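You operate a simulated robot arm through the tools that you are given. There is no shell and no other tool. Be economical: measure what you need, move in short steps, check, and stop when the job is done.

You are at the controls of a simulated robot arm. One attempt, no reset.

JOB
Refill the roller lane with both bins from the counter, lane set to 110 mm.
Fine: lower the gate before loading and lift it after; load at the high end and let them roll down.

The check looks at the end state, three seconds after you hand in, the way a careful person would. Anything else that was tipped, shoved, dropped, spilled or broken makes it a failure.

ROBOT AND FRAMES
A 6-joint arm with a four-finger gripper on a trunk, on a base that drives. Base frame: it is fixed to the floor where the robot stands at the start and does not move with it; the origin is under the middle of the robot, x ahead of it, y to its left, z up; the surface under the hand at the start is at about z = 0.9. Lengths are in m, angles in degrees, forces in N, time in s.
Its first joint turns from -166.0 to 166.0 degrees. Places, roughly: black dial knob [0.6, 0, 0.8]; red gate lever [0.7, 0.2, 1.1]. Payload 3.43 kg.
The TCP is the grasp point between the finger pads, 0.03 m short of the fingertips. In the tool frame z runs along the fingers and y along their closing line. Largest opening 0.12 m; the body of the gripper starts 0.085 m behind the TCP.
Orientation is that of the tool frame in the base frame, as [roll, pitch, yaw] about the fixed x, y, z axes, in that order (R = Rz(yaw) Ry(pitch) Rx(roll)). With the fingers straight down and closing along the base's y, the tool's x points along the base's -x, its y along +y and its z along -z.

CONTROLS
- The arm moves only by the tool jog_arm. Its argument "plan" is a list that holds one entry, the list of rows, each a list of 7 numbers: the finger opening in m, from 0 to 0.12, then the shift along the tool's x, y, z in m, then the turn, a rotation vector about the tool's x, y, z in degrees. In form: [[[jaw, dx, dy, dz, ax, ay, az], ...]]. A call has 1 to 12 rows; each row is the pose to reach, as a shift and turn from the pose commanded when the call began, along the tool's axes at that moment. Rows are played at 5 a second. More than 0.05 m and 8.6 degrees between two rows, or a gripper value outside its range, and nothing of the call is played. A pose out of reach is approached as far as the arm can. The call stops where the force on the tool passes 90 N (or 10 N more than at its start, if that is more) or the arm is blocked; 0.2 s more then pass. Each finger halts on what it meets, pressing with about 42 N; the grip force reading is that of the motor and also rises with nothing between the fingers. The clock runs only during rows and for 0.2 s after the last one: add rows that repeat a pose to give the fingers time. It gives the time, the measured TCP pose, the force on the tool (base axes), the opening and the grip force at its end, in the units of the frame above (readings bear some noise), with the torque about the TCP (base axes, N m) and any sound that the robot's microphone picked up.
- Cameras (640 x 400 px; columns grow to the right, rows downward): "scene" is now at [-0.2002, 0.187, 1.2553]; the picture's right is [0.04, -1.00, -0.00], its down [-0.14, -0.00, -0.99] and it looks along [0.99, 0.04, -0.14] (base axes); focal length 270 px, centre (320, 200). "wrist" rides on the gripper at [0.072, -0.017, -0.121] in the tool frame; the picture's right is [0.23, 0.97, 0.00], its down [-0.81, 0.19, -0.55] and it looks along [-0.54, 0.13, 0.83] (tool axes); focal length 275 px, centre (320, 200). There is no depth. A picture from a camera that has moved, and an enlarged one, comes with that camera's place and axes in the base frame and with its lens.
- camera(camera): a new picture of that camera. The clock stands still meanwhile.
- base_move(legs): drives the robot by 1 to 6 legs, each [ahead, turn to the left] in m and degrees, along the robot's own axes; the way and the turn of a leg run together, so that a leg with both is an arc; at most 1.5 m and 180 degrees a leg. The arm and the cameras ride along, it lands a little off, and it stops where it bumps. It gives what a move gives.
- pan_tilt(pan, tilt): turns the head with the scene camera to pan (to the left, within 143 degrees either way) and tilt (down, from -29 to 69), counted from straight ahead of the robot. It gives what a move gives.
- close_up(camera, box): a new picture of the part [left, top, right, bottom] of that camera's present view, enlarged. The clock stands still meanwhile.
- close_job(): hands the job in; it is judged then, once.

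Work in short steps. Places have to be worked out from the pictures, the camera data and where the tool is seen: move nearer, look again, correct. Check each grasp and each placing, and mend what went wrong. You have 120 turns and 98 pictures in all, those below and enlarged ones among them. Open the gripper and draw the arm clear of the work before you hand the job in, unless the task says otherwise; then end with one line.

The tools are called after ">>>" as a command line: name --argument value ..., lists and objects as JSON in quotes. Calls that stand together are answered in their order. jog_arm: Moves the arm, as the interface text tells. Its arguments: {"type":"object","properties":{"plan":{"type":"array","items":{"type":"array","items":{"type":"array","items":{"type":"number"}}}}},"required":["plan"]} The other tools are called the same way: base_move (legs) drives the base; pan_tilt (pan, tilt) turns the head that bears the scene camera; camera (camera) takes a picture; close_up (camera, box) takes an enlarged picture of a part of a camera's view; close_job () hands the job in.

At the start:

```text
time: 0.0
tool_pos: [0.7219, 0.1134, 1.4127]
tcp_rot: [179.9, -0.1, 180.0]
wrist_force: [0.4, 0.9, 0.1]
ft_torque: [-0.03, -0.01, 0.01]
opening: 0.1199
finger_force: 0.1
robot x, y, heading: [-0.0005, -0.0055, 0.1]
head pan, tilt: [2.0, 7.5]
```

scene: 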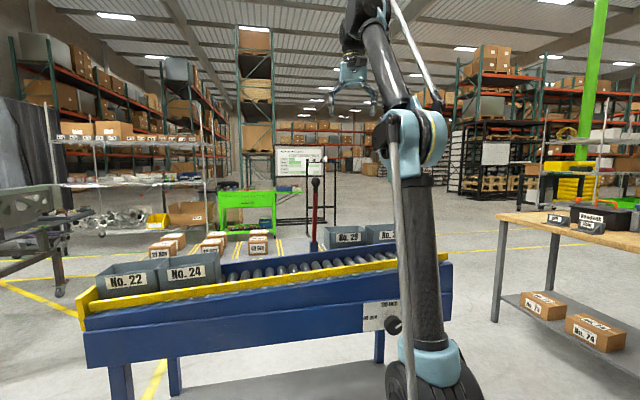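
wrist: 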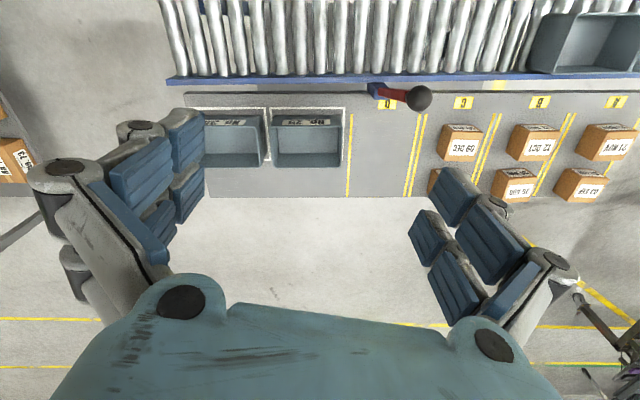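

The lane runs left to right in front of me, with two bins already on it at the left and others behind. I'll enlarge several areas to read the layout.

>>> close_up --camera "scene" --box '[60, 170, 260, 320]'

>>> close_up --camera "scene" --box '[270, 170, 470, 350]'

>>> close_up --camera "scene" --box '[480, 180, 640, 300]'

>>> close_up --camera "wrist" --box '[170, 60, 450, 220]'

```text
2.67 times, centred on (160, 245) of scene
camera zoom: at [-0.2002, 0.187, 1.2553], right [0.04, -1.0, 0.0], down [-0.14, 0.0, -0.99], along [0.99, 0.04, -0.14], focal length 719 px, centre (747, 80)
```

zoom: 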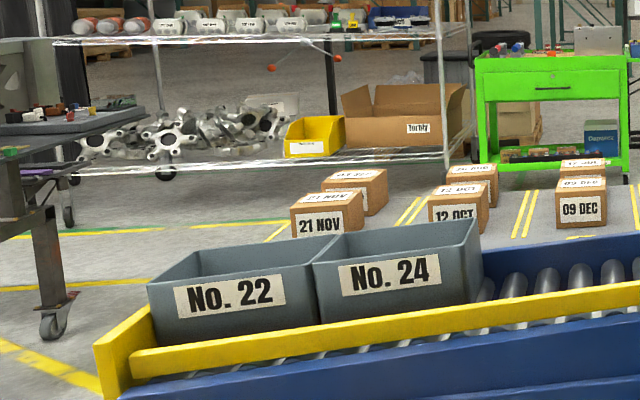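

```text
2.22 times, centred on (370, 260) of scene
camera zoom: at [-0.2002, 0.187, 1.2553], right [0.04, -1.0, 0.0], down [-0.14, 0.0, -0.99], along [0.99, 0.04, -0.14], focal length 600 px, centre (209, 67)
```

zoom: 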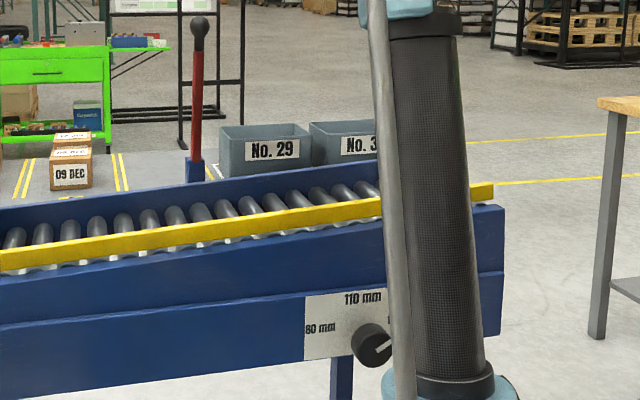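

```text
3.33 times, centred on (560, 240) of scene
camera zoom: at [-0.2002, 0.187, 1.2553], right [0.04, -1.0, 0.0], down [-0.14, 0.0, -0.99], along [0.99, 0.04, -0.14], focal length 899 px, centre (-480, 67)
```

zoom: 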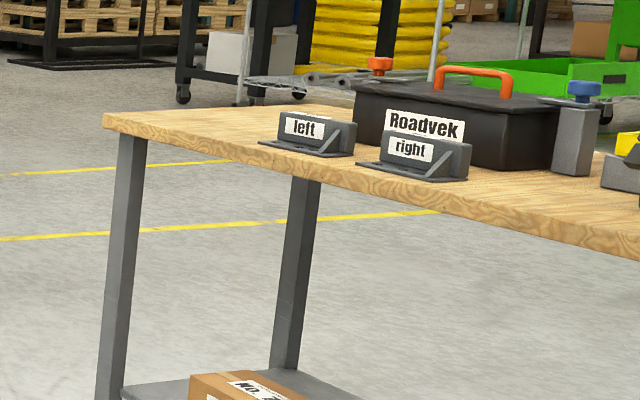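

```text
2.29 times, centred on (310, 140) of wrist
camera zoom: at [0.6502, 0.0961, 1.5344], right [-0.23, 0.97, 0.0], down [0.81, 0.19, 0.55], along [0.54, 0.13, -0.83], focal length 629 px, centre (343, 337)
```

zoom: 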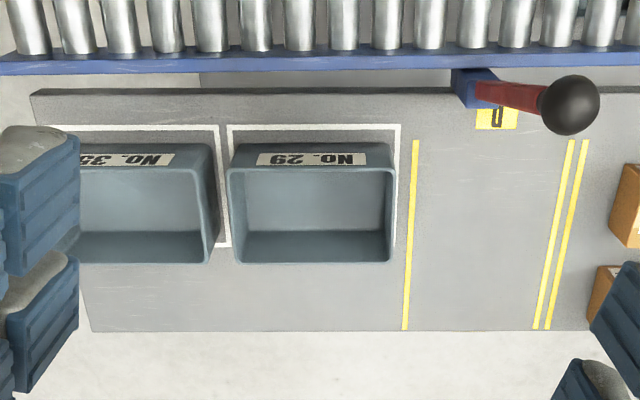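

I'll zoom on the board, the gate lever area, and the knob, for instructions and current states.

>>> close_up --camera "scene" --box '[270, 140, 350, 190]'

>>> close_up --camera "scene" --box '[340, 280, 440, 350]'

>>> close_up --camera "wrist" --box '[340, 0, 640, 200]'

>>> close_up --camera "scene" --box '[270, 170, 350, 280]'

```text
8.00 times, centred on (310, 165) of scene
camera zoom: at [-0.2002, 0.187, 1.2553], right [0.04, -1.0, 0.0], down [-0.14, 0.0, -0.99], along [0.99, 0.04, -0.14], focal length 2158 px, centre (400, 480)
```

zoom: 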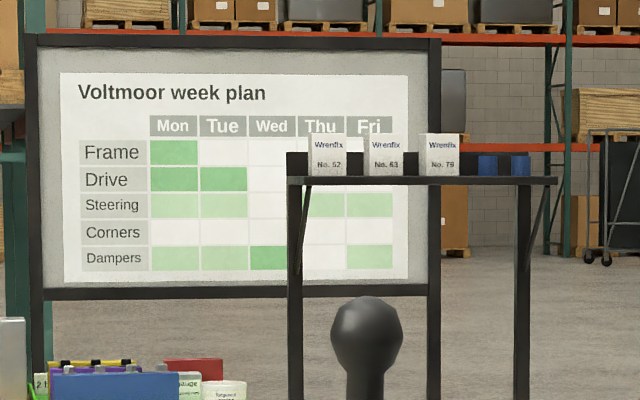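

```text
5.71 times, centred on (390, 315) of scene
camera zoom: at [-0.2002, 0.187, 1.2553], right [0.04, -1.0, 0.0], down [-0.14, 0.0, -0.99], along [0.99, 0.04, -0.14], focal length 1542 px, centre (-80, -457)
```

zoom: 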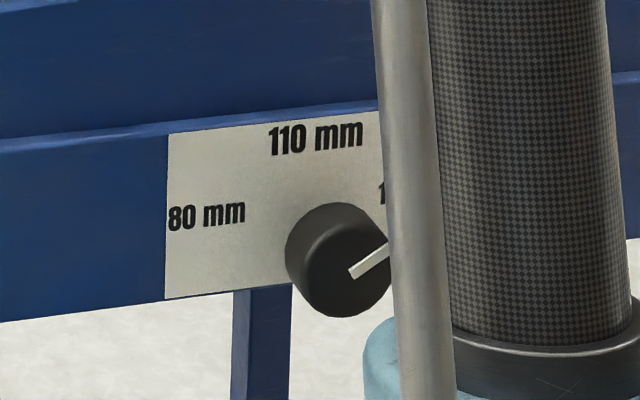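

```text
2.00 times, centred on (490, 100) of wrist
camera zoom: at [0.6502, 0.0961, 1.5344], right [-0.23, 0.97, 0.0], down [0.81, 0.19, 0.55], along [0.54, 0.13, -0.83], focal length 551 px, centre (-20, 400)
```

zoom: 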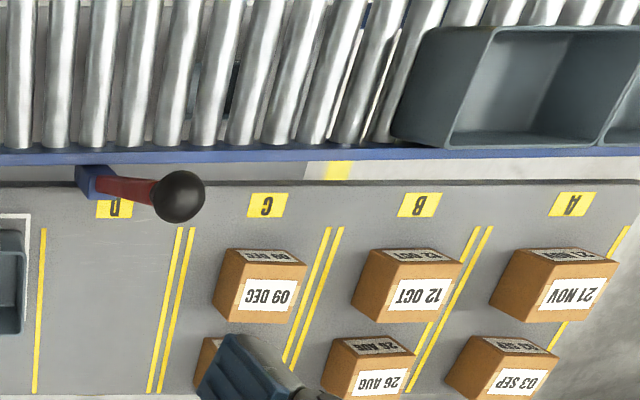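

```text
3.64 times, centred on (310, 225) of scene
camera zoom: at [-0.2002, 0.187, 1.2553], right [0.04, -1.0, 0.0], down [-0.14, 0.0, -0.99], along [0.99, 0.04, -0.14], focal length 981 px, centre (356, 109)
```

zoom: 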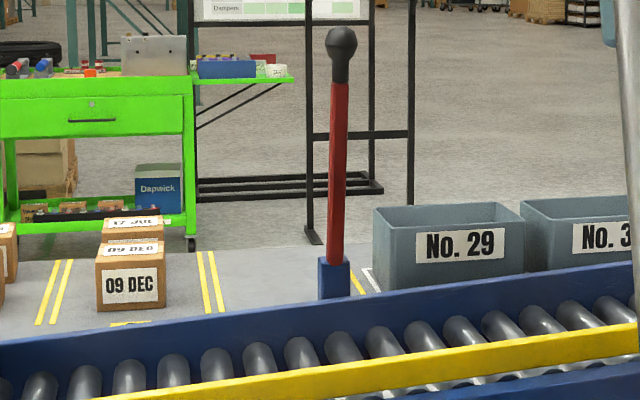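

The dial points right (not at 110) and needs to go counter-clockwise to "110 mm" at the top; the bins on the counter are No. 29 and No. 35-ish. I'll check behind the robot before backing up to get room for a horizontal grasp of the knob.

>>> pan_tilt --pan 140 --tilt 35

>>> camera --camera "scene"

```text
time: 2.2
tool_pos: [0.7031, 0.1129, 1.4228]
tcp_rot: [180.0, 0.6, 179.9]
wrist_force: [0.1, 0.0, 0.3]
ft_torque: [0.04, -0.02, 0.02]
opening: 0.1201
finger_force: 0.0
robot x, y, heading: [0.0038, -0.0058, -0.1]
head pan, tilt: [140.0, 35.0]
```

```text
87 pictures are left
camera scene: at [-0.3607, 0.2404, 1.2132], right [0.64, 0.77, -0.01], down [0.43, -0.37, -0.82], along [-0.64, 0.53, -0.57], focal length 270 px, centre (320, 200)
```

scene: 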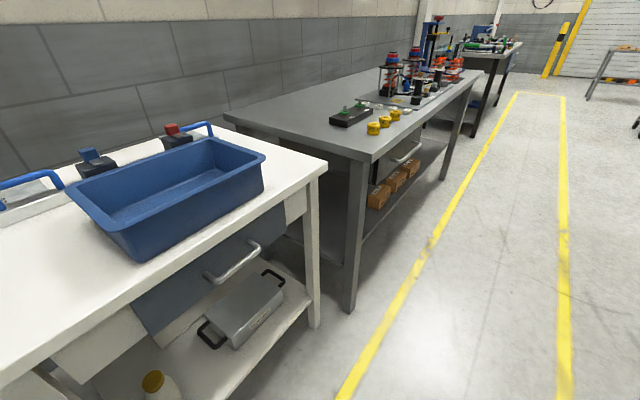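

There are benches behind at about x = -0.75, so a short 0.2 m back-up is safe. I'll do that and look ahead again.

>>> base_move --legs '[[-0.2, 0]]'

>>> pan_tilt --pan -20 --tilt 25

>>> camera --camera "scene"

```text
time: 3.9
tool_pos: [0.4979, 0.114, 1.4212]
tcp_rot: [180.0, 0.6, -179.8]
wrist_force: [-0.2, -0.1, -0.1]
ft_torque: [0.01, 0.01, -0.02]
opening: 0.1199
finger_force: 0.0
robot x, y, heading: [-0.2049, -0.0056, -0.0]
head pan, tilt: [140.0, 35.0]
```

```text
time: 6.3
tool_pos: [0.4805, 0.1134, 1.4304]
tcp_rot: [-180.0, 1.4, -179.8]
wrist_force: [-0.8, 0.2, 0.0]
ft_torque: [0.03, 0.0, -0.01]
opening: 0.1198
finger_force: 0.1
robot x, y, heading: [-0.2061, -0.0079, -0.1]
head pan, tilt: [-20.0, 25.0]
```

```text
86 pictures are left
camera scene: at [-0.413, 0.1516, 1.2269], right [-0.34, -0.94, 0.0], down [-0.41, 0.14, -0.9], along [0.85, -0.31, -0.43], focal length 270 px, centre (320, 200)
```

scene: 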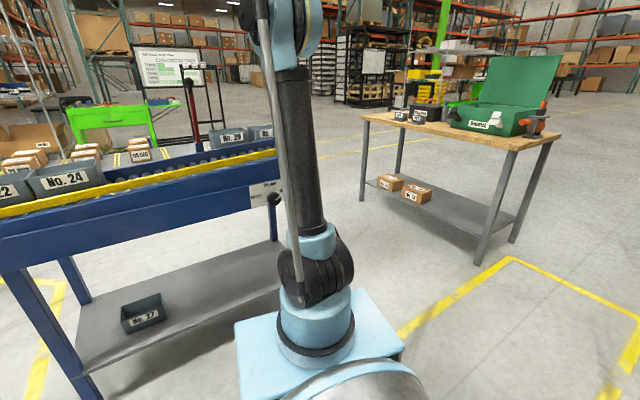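

The knob is visible on the front panel (a decoy bin No. 27 lies on the lower shelf; not on the counter). I'll turn the tool horizontal (pointing +x), keeping it in place in x while lowering.

>>> jog_arm --plan '[[[0.12, 0, -0.01, 0.02, 0, -8.05, 0], [0.12, 0, -0.02, 0.04, 0, -16.1, 0], [0.12, 0, -0.03, 0.06, 0, -24.15, 0], [0.12, 0, -0.04, 0.08, 0, -32.2, 0], [0.12, 0, -0.05, 0.1, 0, -40.25, 0], [0.12, 0, -0.06, 0.12, 0, -48.3, 0], [0.12, 0, -0.07, 0.14, 0, -56.35, 0], [0.12, 0, -0.08, 0.16, 0, -64.4, 0], [0.12, 0, -0.09, 0.18, 0, -72.45, 0], [0.12, 0, -0.1, 0.2, 0, -80.5, 0], [0.12, 0, -0.11, 0.22, 0, -88.5, 0], [0.12, 0, -0.11, 0.22, 0, -88.5, 0]]]'

>>> camera --camera "wrist"

>>> camera --camera "scene"

```text
time: 8.9
tool_pos: [0.486, 0.0014, 1.2155]
tcp_rot: [178.4, 88.7, 178.4]
wrist_force: [0.0, 1.0, 0.2]
ft_torque: [0.02, -0.02, 0.03]
opening: 0.1202
finger_force: 0.1
out of reach, approached as far as the arm can: row 11, 12
robot x, y, heading: [-0.209, -0.0049, 0.2]
head pan, tilt: [-20.0, 25.0]
```

```text
85 pictures are left
camera wrist: at [0.3634, -0.0164, 1.1474], right [0.0, 0.97, -0.23], down [-0.53, 0.19, 0.82], along [0.85, 0.13, 0.52], focal length 275 px, centre (320, 200)
```

wrist: 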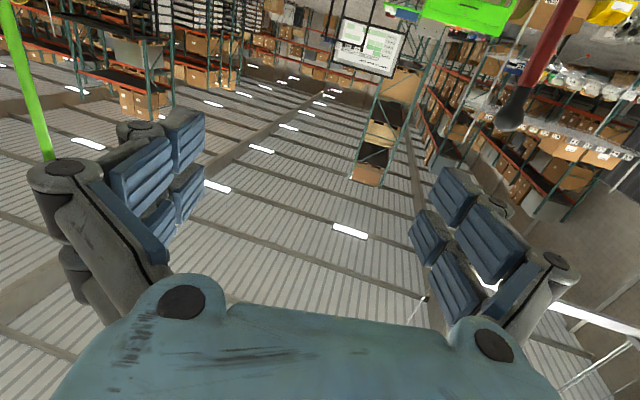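

```text
84 pictures are left
camera scene: at [-0.4132, 0.1516, 1.2268], right [-0.34, -0.94, 0.0], down [-0.41, 0.14, -0.9], along [0.85, -0.31, -0.43], focal length 270 px, centre (320, 200)
```

scene: 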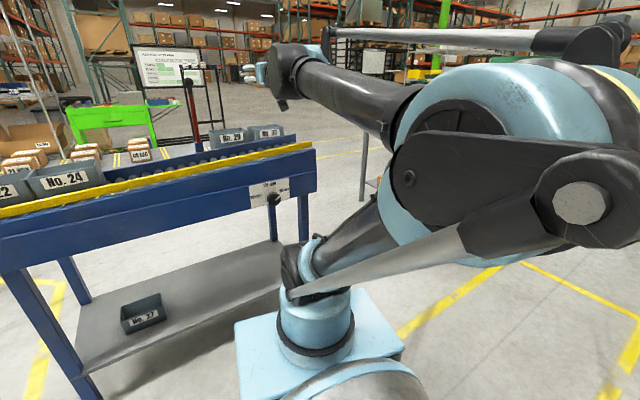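

The tool is now horizontal. I zoom on the knob to locate it from this viewpoint.

>>> close_up --camera "scene" --box '[240, 165, 320, 215]'

```text
8.00 times, centred on (280, 190) of scene
camera zoom: at [-0.4132, 0.1516, 1.2268], right [-0.34, -0.94, 0.0], down [-0.41, 0.14, -0.9], along [0.85, -0.31, -0.43], focal length 2158 px, centre (640, 280)
```

zoom: 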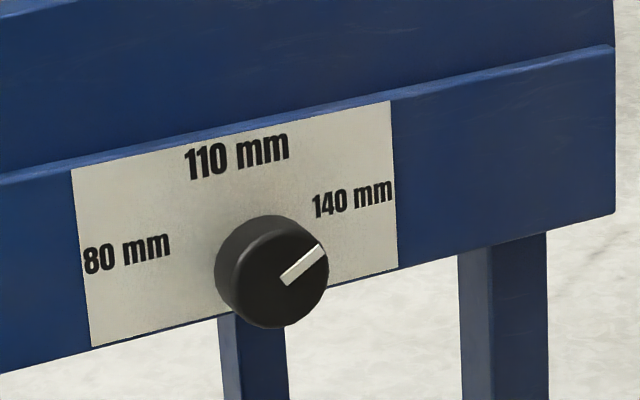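

Triangulating gives the knob front centre at about (0.556, -0.008, 0.771), ~55 mm across. I lower the horizontal tool half-way first.

>>> jog_arm --plan '[[[0.12, 0.045, -0.002, 0, 0, 0, 0], [0.12, 0.09, -0.004, 0, 0, 0, 0], [0.12, 0.135, -0.006, 0, 0, 0, 0], [0.12, 0.18, -0.008, 0, 0, 0, 0], [0.12, 0.225, -0.009, 0, 0, 0, 0], [0.12, 0.27, -0.009, 0, 0, 0, 0]]]'

>>> camera --camera "scene"

```text
time: 10.3
tool_pos: [0.4858, -0.0067, 0.9425]
tcp_rot: [170.8, 89.9, 171.1]
wrist_force: [-1.0, -0.6, 0.2]
ft_torque: [-0.01, -0.03, 0.0]
opening: 0.12
finger_force: 0.0
robot x, y, heading: [-0.205, -0.0073, 0.2]
head pan, tilt: [-20.0, 25.0]
```

```text
82 pictures are left
camera scene: at [-0.4134, 0.1516, 1.2268], right [-0.34, -0.94, 0.0], down [-0.41, 0.14, -0.9], along [0.85, -0.31, -0.43], focal length 270 px, centre (320, 200)
```

scene: 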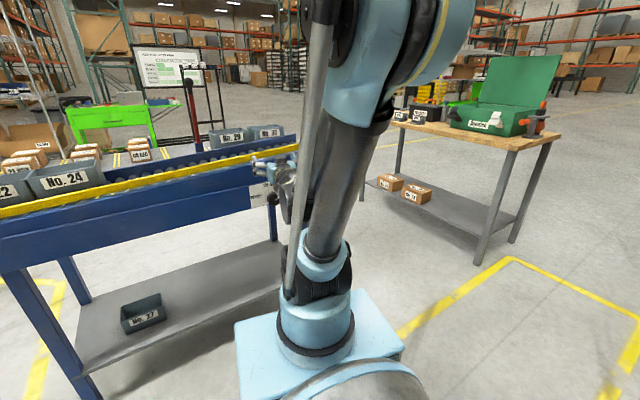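

The arm descends well. I go down to knob height and take a wrist picture before approaching.

>>> jog_arm --plan '[[[0.12, 0.045, 0, 0, 0, 0, 0], [0.12, 0.09, 0, 0, 0, 0, 0], [0.12, 0.135, 0, 0, 0, 0, 0], [0.12, 0.171, 0, 0, 0, 0, 0], [0.12, 0.171, 0, 0, 0, 0, 0]]]'

>>> camera --camera "wrist"

>>> close_up --camera "scene" --box '[230, 160, 330, 240]'

```text
time: 11.5
tool_pos: [0.4922, -0.0054, 0.8869]
tcp_rot: [177.2, 89.7, 177.4]
wrist_force: [-0.3, -0.9, -0.6]
ft_torque: [-0.02, -0.02, 0.0]
opening: 0.12
finger_force: 0.1
out of reach, approached as far as the arm can: row 2, 3, 4, 5
robot x, y, heading: [-0.2031, -0.0082, 0.4]
head pan, tilt: [-20.0, 25.0]
```

```text
81 pictures are left
camera wrist: at [0.3722, -0.0231, 0.8156], right [0.0, 0.97, -0.23], down [-0.55, 0.19, 0.81], along [0.84, 0.13, 0.53], focal length 275 px, centre (320, 200)
```

wrist: 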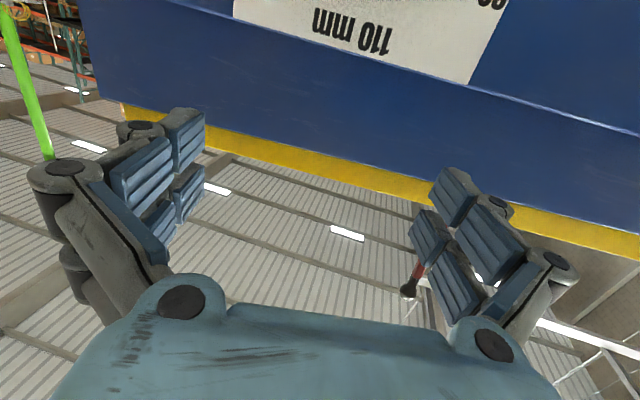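

```text
5.00 times, centred on (280, 200) of scene
camera zoom: at [-0.4131, 0.1516, 1.2268], right [-0.34, -0.94, 0.0], down [-0.41, 0.14, -0.9], along [0.85, -0.31, -0.43], focal length 1349 px, centre (520, 200)
```

zoom: 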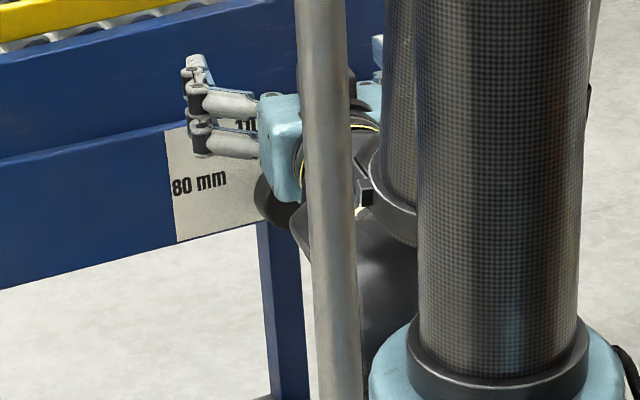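

The horizontal pose is too close to the trunk to get lower. Backing up another 0.1 m (benches are behind at ~ -0.7, so keep it small) and then trying the descent, moving forward as it goes.

>>> base_move --legs '[[-0.1, 0]]'

>>> jog_arm --plan '[[[0.12, 0, 0, 0.04, 0, 0, 0], [0.12, 0, 0, 0.08, 0, 0, 0], [0.12, 0.04, 0, 0.09, 0, 0, 0], [0.12, 0.08, 0, 0.09, 0, 0, 0], [0.12, 0.115, 0, 0.09, 0, 0, 0], [0.12, 0.115, 0, 0.09, 0, 0, 0]]]'

```text
time: 12.7
tool_pos: [0.3926, -0.007, 0.8852]
tcp_rot: [177.3, 89.7, 177.6]
wrist_force: [0.1, 0.6, 0.7]
ft_torque: [-0.01, 0.0, -0.01]
opening: 0.1198
finger_force: 0.2
robot x, y, heading: [-0.3037, -0.0091, 0.3]
head pan, tilt: [-20.0, 25.0]
```

```text
time: 14.1
tool_pos: [0.483, -0.0064, 0.8792]
tcp_rot: [2.5, 89.8, 2.8]
wrist_force: [-0.7, -0.1, 0.6]
ft_torque: [0.02, 0.03, 0.0]
opening: 0.12
finger_force: 0.1
out of reach, approached as far as the arm can: row 3, 4, 5, 6
robot x, y, heading: [-0.3047, -0.0109, 0.0]
head pan, tilt: [-20.0, 25.0]
```

Horizontal is unreachable this low, so I'll tilt the tool 30° down, pre-rolled +30° about the knob's axis (so that a -60° turn ends symmetric), and see if it reaches.

>>> jog_arm --plan '[[[0.12, 0, 0, 0, -1.3, 4.88, 4.88], [0.12, 0, 0, 0, -2.6, 9.77, 9.77], [0.12, 0, 0, 0, -3.9, 14.65, 14.65], [0.12, 0, 0, 0, -5.2, 19.5, 19.5], [0.12, 0, -0.004, 0, -6.5, 24.4, 24.4], [0.12, 0, -0.0076, 0, -7.85, 29.3, 29.3], [0.12, 0.05, -0.0076, 0, -7.85, 29.3, 29.3], [0.12, 0.098, -0.0076, 0, -7.85, 29.3, 29.3], [0.12, 0.098, -0.0076, 0, -7.85, 29.3, 29.3]]]'

>>> camera --camera "wrist"

>>> camera --camera "scene"

```text
time: 16.1
tool_pos: [0.4854, -0.0099, 0.7813]
tcp_rot: [130.5, 48.9, 139.0]
wrist_force: [0.0, 0.2, 0.1]
ft_torque: [0.0, -0.02, -0.01]
opening: 0.1199
finger_force: 0.1
out of reach, approached as far as the arm can: row 1
robot x, y, heading: [-0.3038, -0.0063, -0.1]
head pan, tilt: [-20.0, 25.0]
```

```text
79 pictures are left
camera wrist: at [0.3459, -0.0245, 0.7708], right [-0.12, 0.94, 0.31], down [-0.08, -0.32, 0.94], along [0.99, 0.09, 0.11], focal length 275 px, centre (320, 200)
```

wrist: 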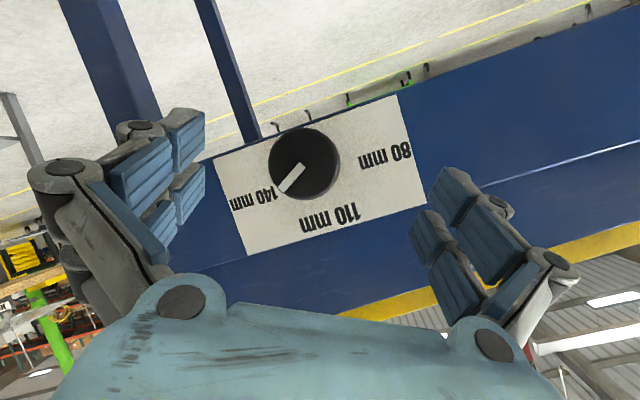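

```text
78 pictures are left
camera scene: at [-0.513, 0.1513, 1.2269], right [-0.34, -0.94, 0.0], down [-0.41, 0.14, -0.9], along [0.85, -0.31, -0.43], focal length 270 px, centre (320, 200)
```

scene: 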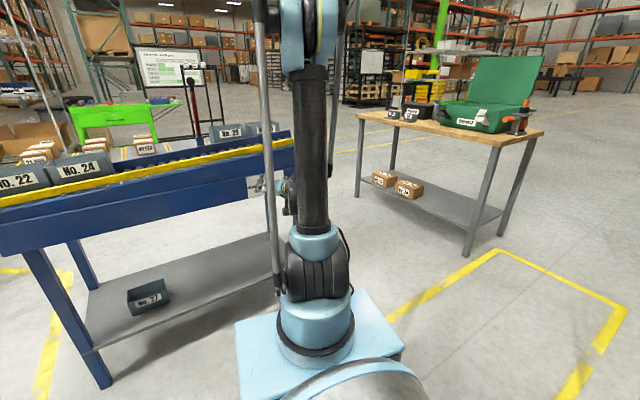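

Reached: knob face seen at about (0.556, -0.008, 0.765), Ø≈53 mm. I advance so the open fingers straddle it, then look.

>>> jog_arm --plan '[[[0.12, -0.01, -0.002, 0.019, 0, 0, 0], [0.12, -0.02, -0.004, 0.038, 0, 0, 0], [0.12, -0.0302, -0.006, 0.0571, 0, 0, 0], [0.12, -0.0302, -0.006, 0.0571, 0, 0, 0]]]'

>>> camera --camera "wrist"

```text
time: 17.1
tool_pos: [0.5514, -0.014, 0.7789]
tcp_rot: [130.4, 49.0, 139.0]
wrist_force: [0.6, -0.1, -0.3]
ft_torque: [0.0, 0.0, -0.01]
opening: 0.1203
finger_force: 0.0
robot x, y, heading: [-0.306, -0.0034, -0.0]
head pan, tilt: [-20.0, 25.0]
```

```text
77 pictures are left
camera wrist: at [0.4117, -0.0292, 0.7688], right [-0.12, 0.94, 0.31], down [-0.08, -0.32, 0.94], along [0.99, 0.09, 0.11], focal length 275 px, centre (320, 200)
```

wrist: 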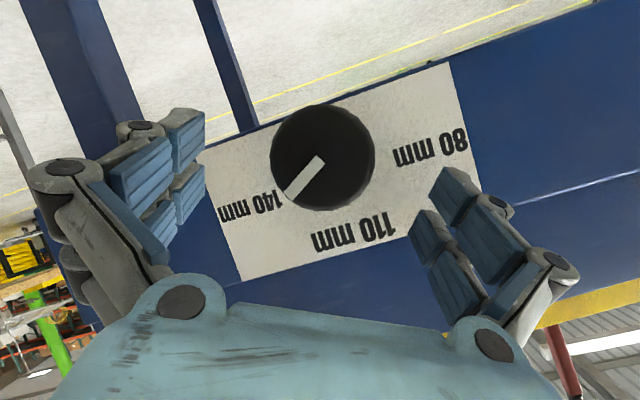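

The panel is at about x = 0.595 and the knob is centred. I nudge in slightly, then close on it.

>>> jog_arm --plan '[[[0.12, 0.0021, -0.0021, 0.0077, 0, 0, 0], [0.07, 0.0021, -0.0021, 0.0077, 0, 0, 0], [0.045, 0.0021, -0.0021, 0.0077, 0, 0, 0], [0.04, 0.0021, -0.0021, 0.0077, 0, 0, 0]]]'

>>> camera --camera "wrist"

```text
time: 18.1
tool_pos: [0.5498, -0.0135, 0.7796]
tcp_rot: [130.1, 49.2, 138.7]
wrist_force: [-59.1, 13.5, 16.0]
ft_torque: [0.18, -2.09, 2.43]
opening: 0.0602
finger_force: 17.4
robot x, y, heading: [-0.3086, -0.0083, 0.2]
head pan, tilt: [-20.0, 25.0]
```

```text
76 pictures are left
camera wrist: at [0.4106, -0.0283, 0.7683], right [-0.12, 0.94, 0.31], down [-0.08, -0.32, 0.94], along [0.99, 0.09, 0.12], focal length 275 px, centre (320, 200)
```

wrist: 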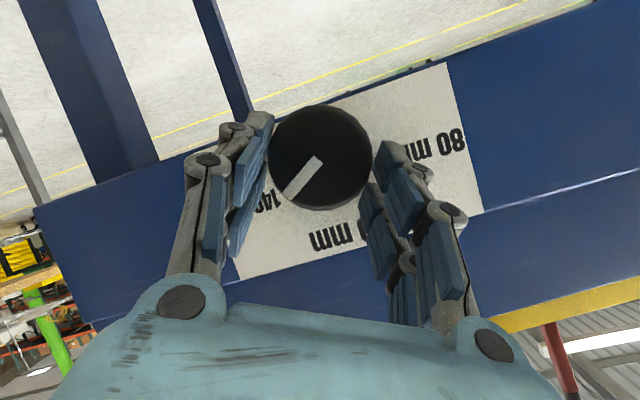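

Fingertips press the panel (-59 N), so I back off about 12 mm along the tool with the fingers slightly opened.

>>> jog_arm --plan '[[[0.075, 0.003, 0, -0.012, 0, 0, 0], [0.075, 0.003, 0, -0.012, 0, 0, 0]]]'

```text
time: 18.7
tool_pos: [0.5468, -0.015, 0.7768]
tcp_rot: [130.4, 48.9, 138.9]
wrist_force: [-0.5, -0.3, -1.0]
ft_torque: [0.0, 0.0, -0.01]
opening: 0.0752
finger_force: 0.1
robot x, y, heading: [-0.3029, -0.0067, -0.2]
head pan, tilt: [-20.0, 25.0]
```

Free again. A small shift centres the pads on the axis; now closing on the knob.

>>> jog_arm --plan '[[[0.075, 0.0035, 0, 0.002, 0, 0, 0], [0.05, 0.0035, 0, 0.002, 0, 0, 0], [0.04, 0.0035, 0, 0.002, 0, 0, 0], [0.04, 0.0035, 0, 0.002, 0, 0, 0]]]'

>>> camera --camera "wrist"

```text
time: 19.7
tool_pos: [0.5454, -0.0124, 0.7738]
tcp_rot: [130.3, 48.9, 138.9]
wrist_force: [14.3, 24.7, 40.7]
ft_torque: [0.51, -1.13, 0.66]
opening: 0.0562
finger_force: 45.0
robot x, y, heading: [-0.3022, -0.0058, 0.2]
head pan, tilt: [-20.0, 25.0]
```

```text
75 pictures are left
camera wrist: at [0.4056, -0.0266, 0.7625], right [-0.12, 0.94, 0.31], down [-0.08, -0.32, 0.94], along [0.99, 0.09, 0.12], focal length 275 px, centre (320, 200)
```

wrist: 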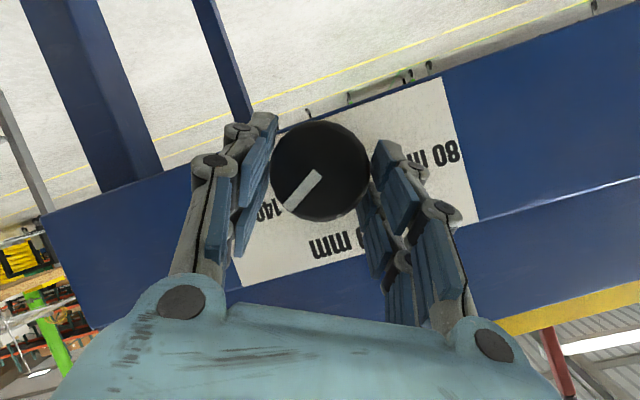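

Knob gripped (56 mm). I relieve the side force by a small shift and turn the first 32° counter-clockwise about the knob axis.

>>> jog_arm --plan '[[[0.04, -0.0013, 0.0027, -0.0007, 0, 0, 0], [0.04, -0.0012, 0.0042, -0.0007, 4, 0, -6.93], [0.04, -0.0009, 0.0056, -0.0005, 8, 0, -13.86], [0.04, -0.0005, 0.0069, -0.0003, 12, 0, -20.8], [0.04, 0, 0.0082, 0, 16, 0, -27.7], [0.04, 0, 0.0082, 0, 16, 0, -27.7]]]'

>>> camera --camera "wrist"

```text
time: 21.1
tool_pos: [0.5445, -0.0074, 0.7755]
tcp_rot: [-175.9, 60.4, -176.2]
wrist_force: [5.0, -8.7, 6.2]
ft_torque: [-0.07, -0.37, 0.2]
opening: 0.0565
finger_force: 44.9
robot x, y, heading: [-0.3056, -0.0032, 0.1]
head pan, tilt: [-20.0, 25.0]
```

```text
74 pictures are left
camera wrist: at [0.4055, -0.0243, 0.7744], right [-0.12, 0.97, -0.23], down [-0.08, 0.23, 0.97], along [0.99, 0.13, 0.05], focal length 275 px, centre (320, 200)
```

wrist: 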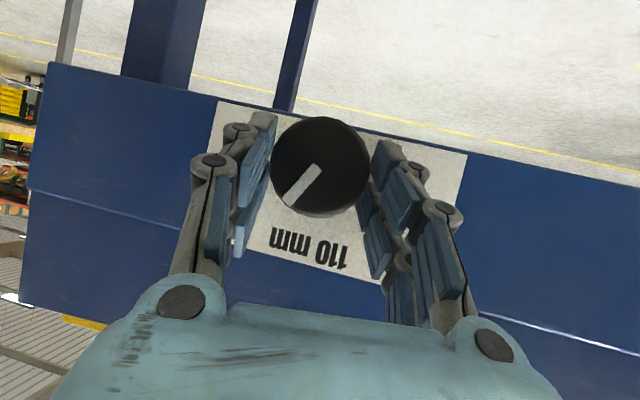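

The knob followed; roughly 31° remains. I turn the rest.

>>> jog_arm --plan '[[[0.04, 0.0001, 0.0015, 0, 4, 0, -6.93], [0.04, 0.0003, 0.0029, 0.0002, 8, 0, -13.86], [0.04, 0.0008, 0.0043, 0.0004, 12, 0, -20.8], [0.04, 0.0014, 0.0055, 0.0008, 15.7, 0, -27.2], [0.04, 0.0014, 0.0055, 0.0008, 15.7, 0, -27.2]]]'

>>> camera --camera "wrist"

```text
time: 22.3
tool_pos: [0.545, -0.0018, 0.7735]
tcp_rot: [-126.8, 46.6, -135.8]
wrist_force: [-7.0, 1.6, 9.9]
ft_torque: [-0.15, 0.46, 0.12]
opening: 0.056
finger_force: 44.8
robot x, y, heading: [-0.3018, -0.0113, 0.6]
head pan, tilt: [-20.0, 25.0]
```

```text
73 pictures are left
camera wrist: at [0.4048, -0.0169, 0.7811], right [-0.11, 0.7, -0.7], down [-0.08, 0.7, 0.71], along [0.99, 0.14, -0.02], focal length 275 px, centre (320, 200)
```

wrist: 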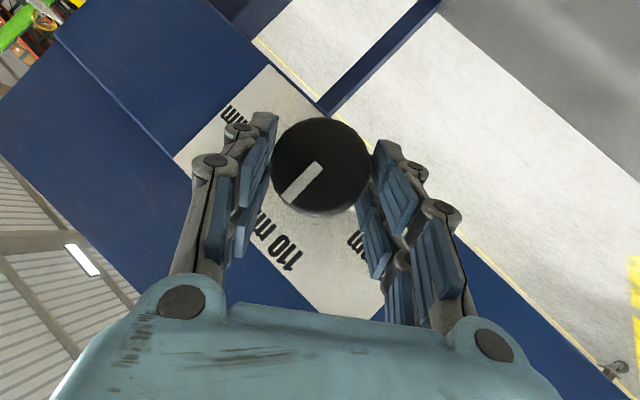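

The pointer now looks close to 110. I release, back off, and check it from clear.

>>> jog_arm --plan '[[[0.08, 0, 0, 0, 0, 0, 0], [0.11, 0, 0, -0.01, 0, 0, 0], [0.12, 0, 0, -0.05, 0, 0, 0], [0.12, 0, 0, -0.09, 0, 0, 0]]]'

>>> close_up --camera "wrist" --box '[200, 60, 440, 260]'

```text
time: 23.3
tool_pos: [0.4658, 0.0214, 0.8096]
tcp_rot: [-126.6, 46.5, -135.9]
wrist_force: [0.4, 0.1, -0.1]
ft_torque: [-0.03, 0.05, -0.03]
opening: 0.12
finger_force: 0.1
robot x, y, heading: [-0.3044, -0.0092, 0.0]
head pan, tilt: [-20.0, 25.0]
```

```text
2.00 times, centred on (320, 160) of wrist
camera zoom: at [0.3259, 0.0058, 0.8176], right [-0.11, 0.7, -0.7], down [-0.08, 0.7, 0.71], along [0.99, 0.14, -0.02], focal length 551 px, centre (320, 280)
```

zoom: 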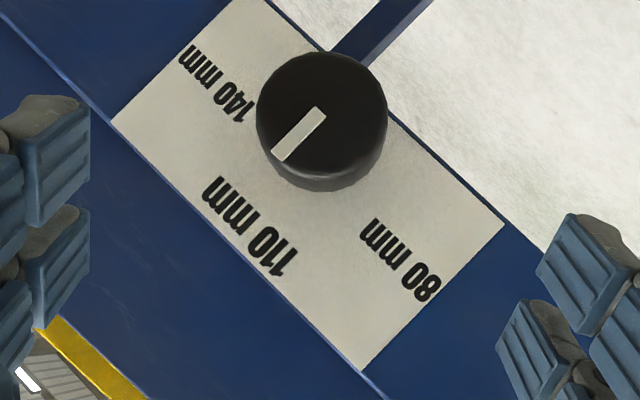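

The pointer reads at 110. Now I raise the arm and bring the tool back to pointing down so I can inspect the lane from above.

>>> jog_arm --plan '[[[0.12, -0.03, -0.023, -0.017, -2.57, 4.85, 1.48], [0.12, -0.06, -0.046, -0.034, -5.13, 9.7, 2.97], [0.12, -0.091, -0.069, -0.051, -7.7, 14.55, 4.45], [0.12, -0.121, -0.092, -0.068, -10.27, 19.4, 5.93], [0.12, -0.151, -0.115, -0.085, -12.83, 24.25, 7.42], [0.12, -0.181, -0.138, -0.102, -15.4, 29.1, 8.9], [0.12, -0.212, -0.161, -0.12, -17.97, 33.95, 10.38], [0.12, -0.242, -0.184, -0.137, -20.53, 38.8, 11.87], [0.12, -0.272, -0.207, -0.154, -23.1, 43.65, 13.35], [0.12, -0.302, -0.23, -0.171, -25.67, 48.5, 14.83], [0.12, -0.333, -0.253, -0.188, -28.23, 53.35, 16.32], [0.12, -0.363, -0.276, -0.205, -30.8, 58.2, 17.8]]]'

>>> pan_tilt --pan 0 --tilt 15

>>> camera --camera "wrist"

>>> camera --camera "scene"

```text
time: 25.9
tool_pos: [0.4665, 0.0201, 1.3124]
tcp_rot: [179.3, 0.3, -179.8]
wrist_force: [-0.5, 0.8, 1.5]
ft_torque: [0.0, -0.04, -0.02]
opening: 0.1201
finger_force: 0.1
robot x, y, heading: [-0.3013, -0.0026, -0.3]
head pan, tilt: [-20.0, 25.0]
```

```text
time: 26.7
tool_pos: [0.4664, 0.0204, 1.3132]
tcp_rot: [179.4, 0.4, -179.8]
wrist_force: [0.6, 0.6, -0.9]
ft_torque: [0.02, 0.02, 0.01]
opening: 0.12
finger_force: 0.2
robot x, y, heading: [-0.3089, -0.01, -0.2]
head pan, tilt: [0.0, 15.0]
```

```text
71 pictures are left
camera wrist: at [0.3944, 0.0019, 1.4319], right [-0.23, 0.97, 0.01], down [0.81, 0.19, 0.56], along [0.54, 0.14, -0.83], focal length 275 px, centre (320, 200)
```

wrist: 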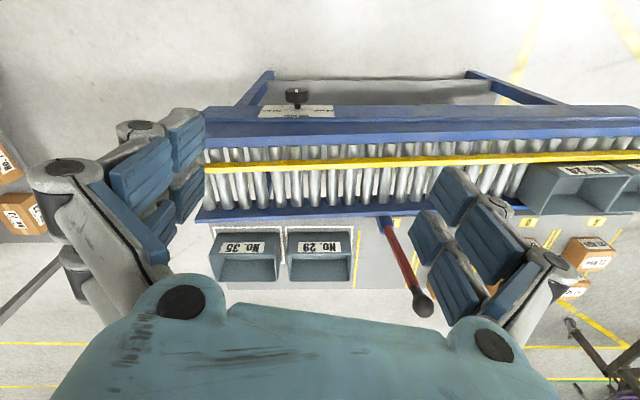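

```text
70 pictures are left
camera scene: at [-0.506, 0.1828, 1.243], right [0.0, -1.0, 0.0], down [-0.27, 0.0, -0.96], along [0.96, 0.0, -0.27], focal length 270 px, centre (320, 200)
```

scene: 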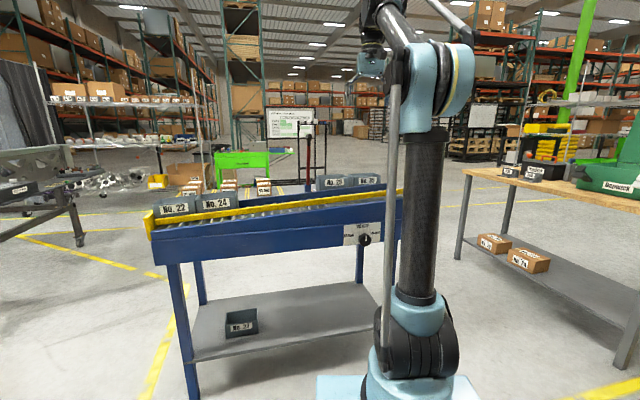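

The guide moved inward. I drive forward again and look at the gate and lever from above.

>>> base_move --legs '[[0.3, 0]]'

>>> jog_arm --plan '[[[0.12, 0.04, 0.04, -0.02, 0, 0, 0], [0.12, 0.08, 0.08, -0.04, 0, 0, 0], [0.12, 0.12, 0.12, -0.06, 0, 0, 0], [0.12, 0.16, 0.16, -0.08, 0, 0, 0], [0.12, 0.19, 0.2, -0.08, 0, 0, 0]]]'

>>> camera --camera "wrist"

```text
time: 28.8
tool_pos: [0.7699, 0.0225, 1.3117]
tcp_rot: [179.4, 0.4, -179.8]
wrist_force: [-0.2, -0.4, 0.1]
ft_torque: [0.01, 0.01, 0.04]
opening: 0.12
finger_force: 0.2
robot x, y, heading: [0.0006, -0.0052, -0.0]
head pan, tilt: [0.0, 15.0]
```

```text
refused: row 1 steps farther than a row can; nothing moved
```

```text
69 pictures are left
camera wrist: at [0.6981, 0.0041, 1.4321], right [-0.24, 0.97, 0.01], down [0.81, 0.19, 0.56], along [0.54, 0.14, -0.83], focal length 275 px, centre (320, 200)
```

wrist: 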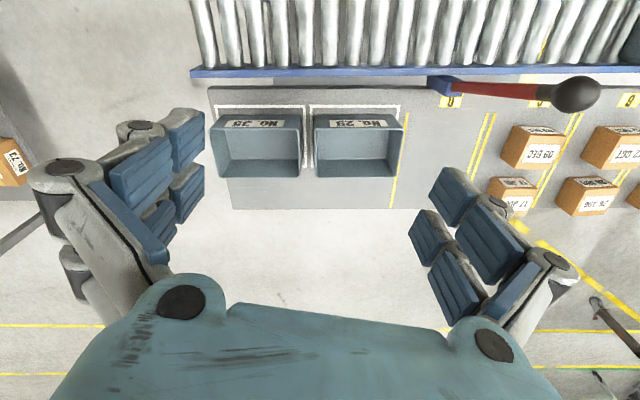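

Good view of both counter bins (No. 29 and No. 35). I move back and left with smaller steps to view the gate region.

>>> jog_arm --plan '[[[0.12, 0.03, 0.025, -0.02, 0, 0, 0], [0.12, 0.06, 0.05, -0.04, 0, 0, 0], [0.12, 0.09, 0.075, -0.06, 0, 0, 0], [0.12, 0.12, 0.1, -0.08, 0, 0, 0], [0.12, 0.15, 0.125, -0.08, 0, 0, 0], [0.12, 0.18, 0.15, -0.08, 0, 0, 0], [0.12, 0.2, 0.18, -0.08, 0, 0, 0], [0.12, 0.22, 0.21, -0.08, 0, 0, 0]]]'

>>> close_up --camera "wrist" --box '[180, 0, 480, 200]'

>>> camera --camera "wrist"

```text
time: 30.6
tool_pos: [0.5312, 0.2306, 1.4003]
tcp_rot: [179.4, 1.1, -179.6]
wrist_force: [0.0, -1.0, -0.2]
ft_torque: [0.01, -0.06, 0.01]
opening: 0.1202
finger_force: 0.0
robot x, y, heading: [0.0006, -0.006, 0.2]
head pan, tilt: [0.0, 15.0]
```

```text
2.00 times, centred on (330, 100) of wrist
camera zoom: at [0.4573, 0.2114, 1.5202], right [-0.24, 0.97, 0.01], down [0.8, 0.19, 0.57], along [0.55, 0.14, -0.82], focal length 551 px, centre (300, 400)
```

zoom: 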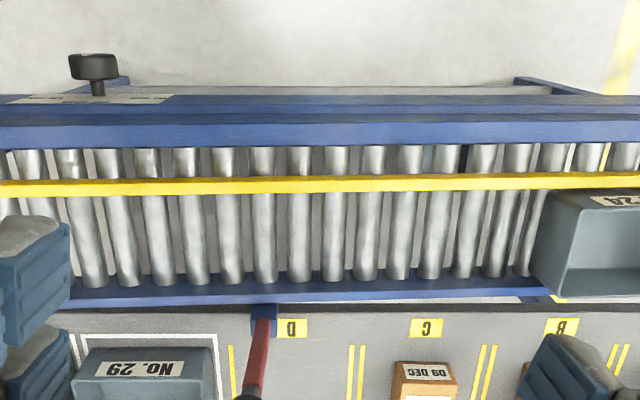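

```text
67 pictures are left
camera wrist: at [0.4573, 0.2114, 1.5202], right [-0.24, 0.97, 0.01], down [0.8, 0.19, 0.57], along [0.55, 0.14, -0.82], focal length 275 px, centre (320, 200)
```

wrist: 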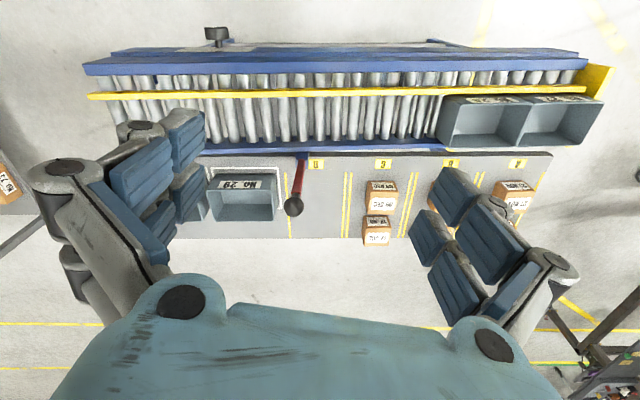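

I zoom around the suspect gate spots near bin No. 24 and near the lever.

>>> close_up --camera "wrist" --box '[360, 50, 480, 170]'

>>> close_up --camera "wrist" --box '[240, 60, 380, 220]'

>>> close_up --camera "scene" --box '[180, 160, 380, 260]'

```text
3.33 times, centred on (420, 110) of wrist
camera zoom: at [0.4573, 0.2114, 1.5202], right [-0.24, 0.97, 0.01], down [0.8, 0.19, 0.57], along [0.55, 0.14, -0.82], focal length 918 px, centre (-13, 500)
```

zoom: 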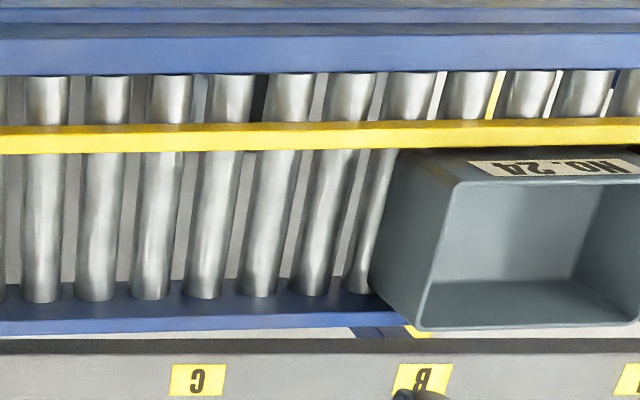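

```text
2.50 times, centred on (310, 140) of wrist
camera zoom: at [0.4573, 0.2114, 1.5202], right [-0.24, 0.97, 0.01], down [0.8, 0.19, 0.57], along [0.55, 0.14, -0.82], focal length 688 px, centre (345, 350)
```

zoom: 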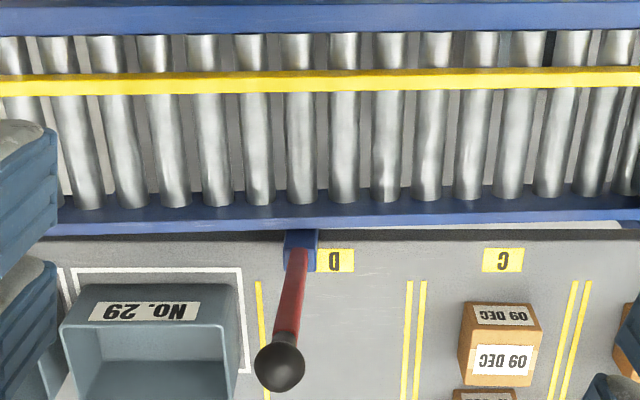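

```text
3.20 times, centred on (280, 210) of scene
camera zoom: at [-0.2027, 0.1831, 1.243], right [0.0, -1.0, 0.0], down [-0.27, 0.0, -0.96], along [0.96, 0.0, -0.27], focal length 863 px, centre (448, 168)
```

zoom: 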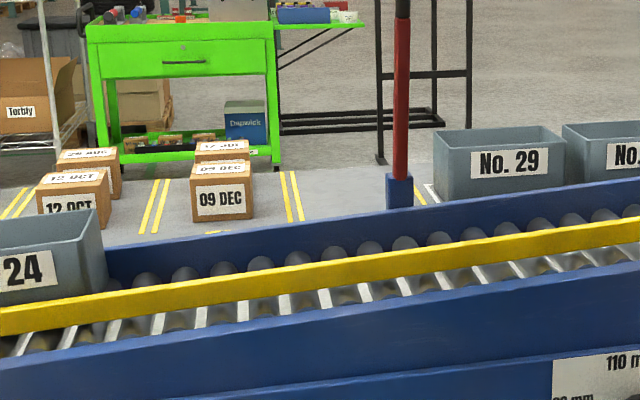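

No gate plate is evident mid-lane; I'll view the high (right) end of the lane too, moving the wrist camera there.

>>> jog_arm --plan '[[[0.12, 0, -0.05, 0, 0, 0, 0], [0.12, 0, -0.1, 0, 0, 0, 0], [0.12, 0, -0.15, 0, 0, 0, 0], [0.12, 0, -0.2, 0, 0, 0, 0], [0.12, 0, -0.25, 0, 0, 0, 0], [0.12, 0, -0.3, 0, 0, 0, 0], [0.12, 0, -0.35, 0, 0, 0, 0], [0.12, 0, -0.4, 0, 0, 0, 0], [0.12, 0, -0.4, 0, 0, 0, 0]]]'

>>> camera --camera "wrist"

>>> camera --camera "scene"

```text
time: 32.6
tool_pos: [0.532, -0.1689, 1.3957]
tcp_rot: [179.4, 1.0, -179.7]
wrist_force: [0.2, -0.9, 0.6]
ft_torque: [0.02, 0.0, -0.01]
opening: 0.1201
finger_force: 0.0
robot x, y, heading: [-0.0024, -0.0035, 0.4]
head pan, tilt: [0.0, 15.0]
```

```text
63 pictures are left
camera wrist: at [0.4578, -0.1867, 1.5147], right [-0.24, 0.97, 0.01], down [0.8, 0.19, 0.57], along [0.55, 0.14, -0.82], focal length 275 px, centre (320, 200)
```

wrist: 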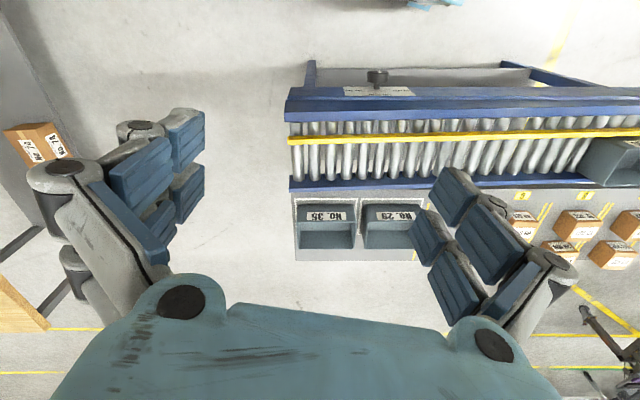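

```text
62 pictures are left
camera scene: at [-0.2028, 0.1833, 1.243], right [0.0, -1.0, 0.0], down [-0.27, 0.0, -0.96], along [0.96, 0.0, -0.27], focal length 270 px, centre (320, 200)
```

scene: 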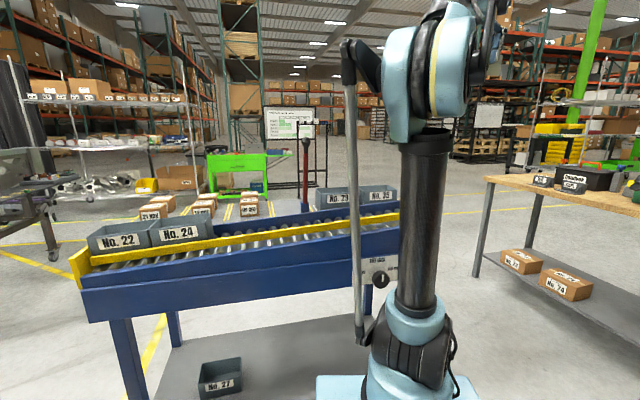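

Lane's high end is open at y≈-0.2. To understand the lever's hinge I move the wrist camera close in front of it.

>>> jog_arm --plan '[[[0.12, -0.005, 0.045, 0.01, 0, 0, 0], [0.12, -0.01, 0.09, 0.03, 0, 0, 0], [0.12, -0.01, 0.13, 0.05, 0, 0, 0], [0.12, -0.01, 0.17, 0.07, 0, 0, 0], [0.12, -0.01, 0.21, 0.09, 0, 0, 0], [0.12, -0.01, 0.25, 0.11, 0, 0, 0], [0.12, -0.01, 0.29, 0.14, 0, 0, 0], [0.12, -0.01, 0.33, 0.17, 0, 0, 0], [0.12, -0.01, 0.35, 0.2, 0, 0, 0], [0.12, -0.01, 0.35, 0.2, 0, 0, 0]]]'

>>> camera --camera "wrist"

```text
time: 34.8
tool_pos: [0.5458, 0.1844, 1.1999]
tcp_rot: [179.4, 1.1, -179.7]
wrist_force: [-0.5, -0.3, 0.0]
ft_torque: [0.01, 0.0, -0.01]
opening: 0.12
finger_force: 0.2
robot x, y, heading: [-0.0032, -0.0068, 0.2]
head pan, tilt: [0.0, 15.0]
```

```text
61 pictures are left
camera wrist: at [0.4716, 0.1651, 1.3188], right [-0.24, 0.97, 0.01], down [0.8, 0.19, 0.57], along [0.55, 0.14, -0.82], focal length 275 px, centre (320, 200)
```

wrist: 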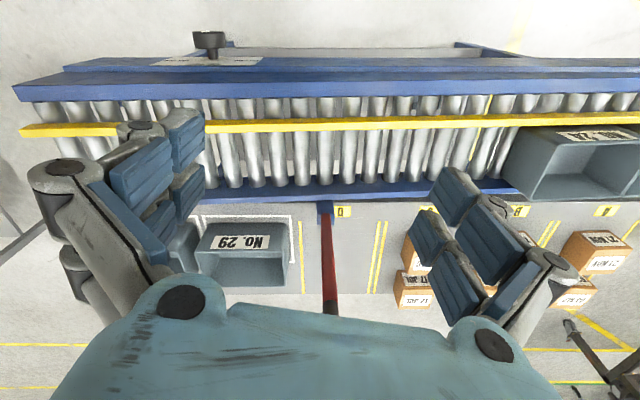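

>>> close_up --camera "wrist" --box '[270, 170, 390, 320]'

>>> close_up --camera "scene" --box '[290, 110, 350, 230]'

```text
2.67 times, centred on (330, 245) of wrist
camera zoom: at [0.4716, 0.1651, 1.3188], right [-0.24, 0.97, 0.01], down [0.8, 0.19, 0.57], along [0.55, 0.14, -0.82], focal length 734 px, centre (293, 80)
```

zoom: 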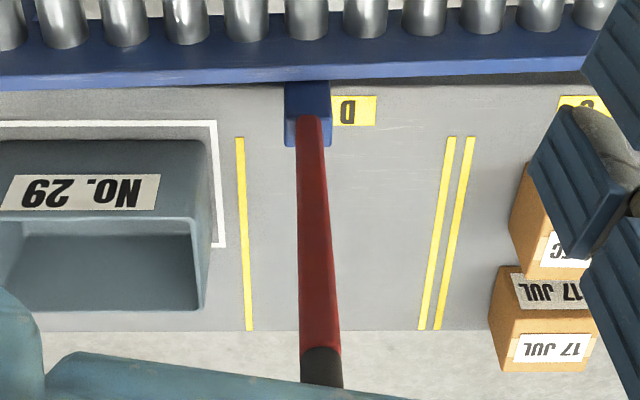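

```text
3.33 times, centred on (320, 170) of scene
camera zoom: at [-0.2028, 0.1833, 1.243], right [0.0, -1.0, 0.0], down [-0.27, 0.0, -0.96], along [0.96, 0.0, -0.27], focal length 899 px, centre (320, 300)
```

zoom: 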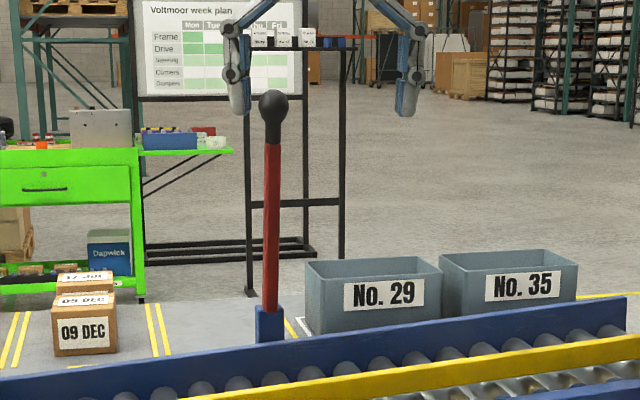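

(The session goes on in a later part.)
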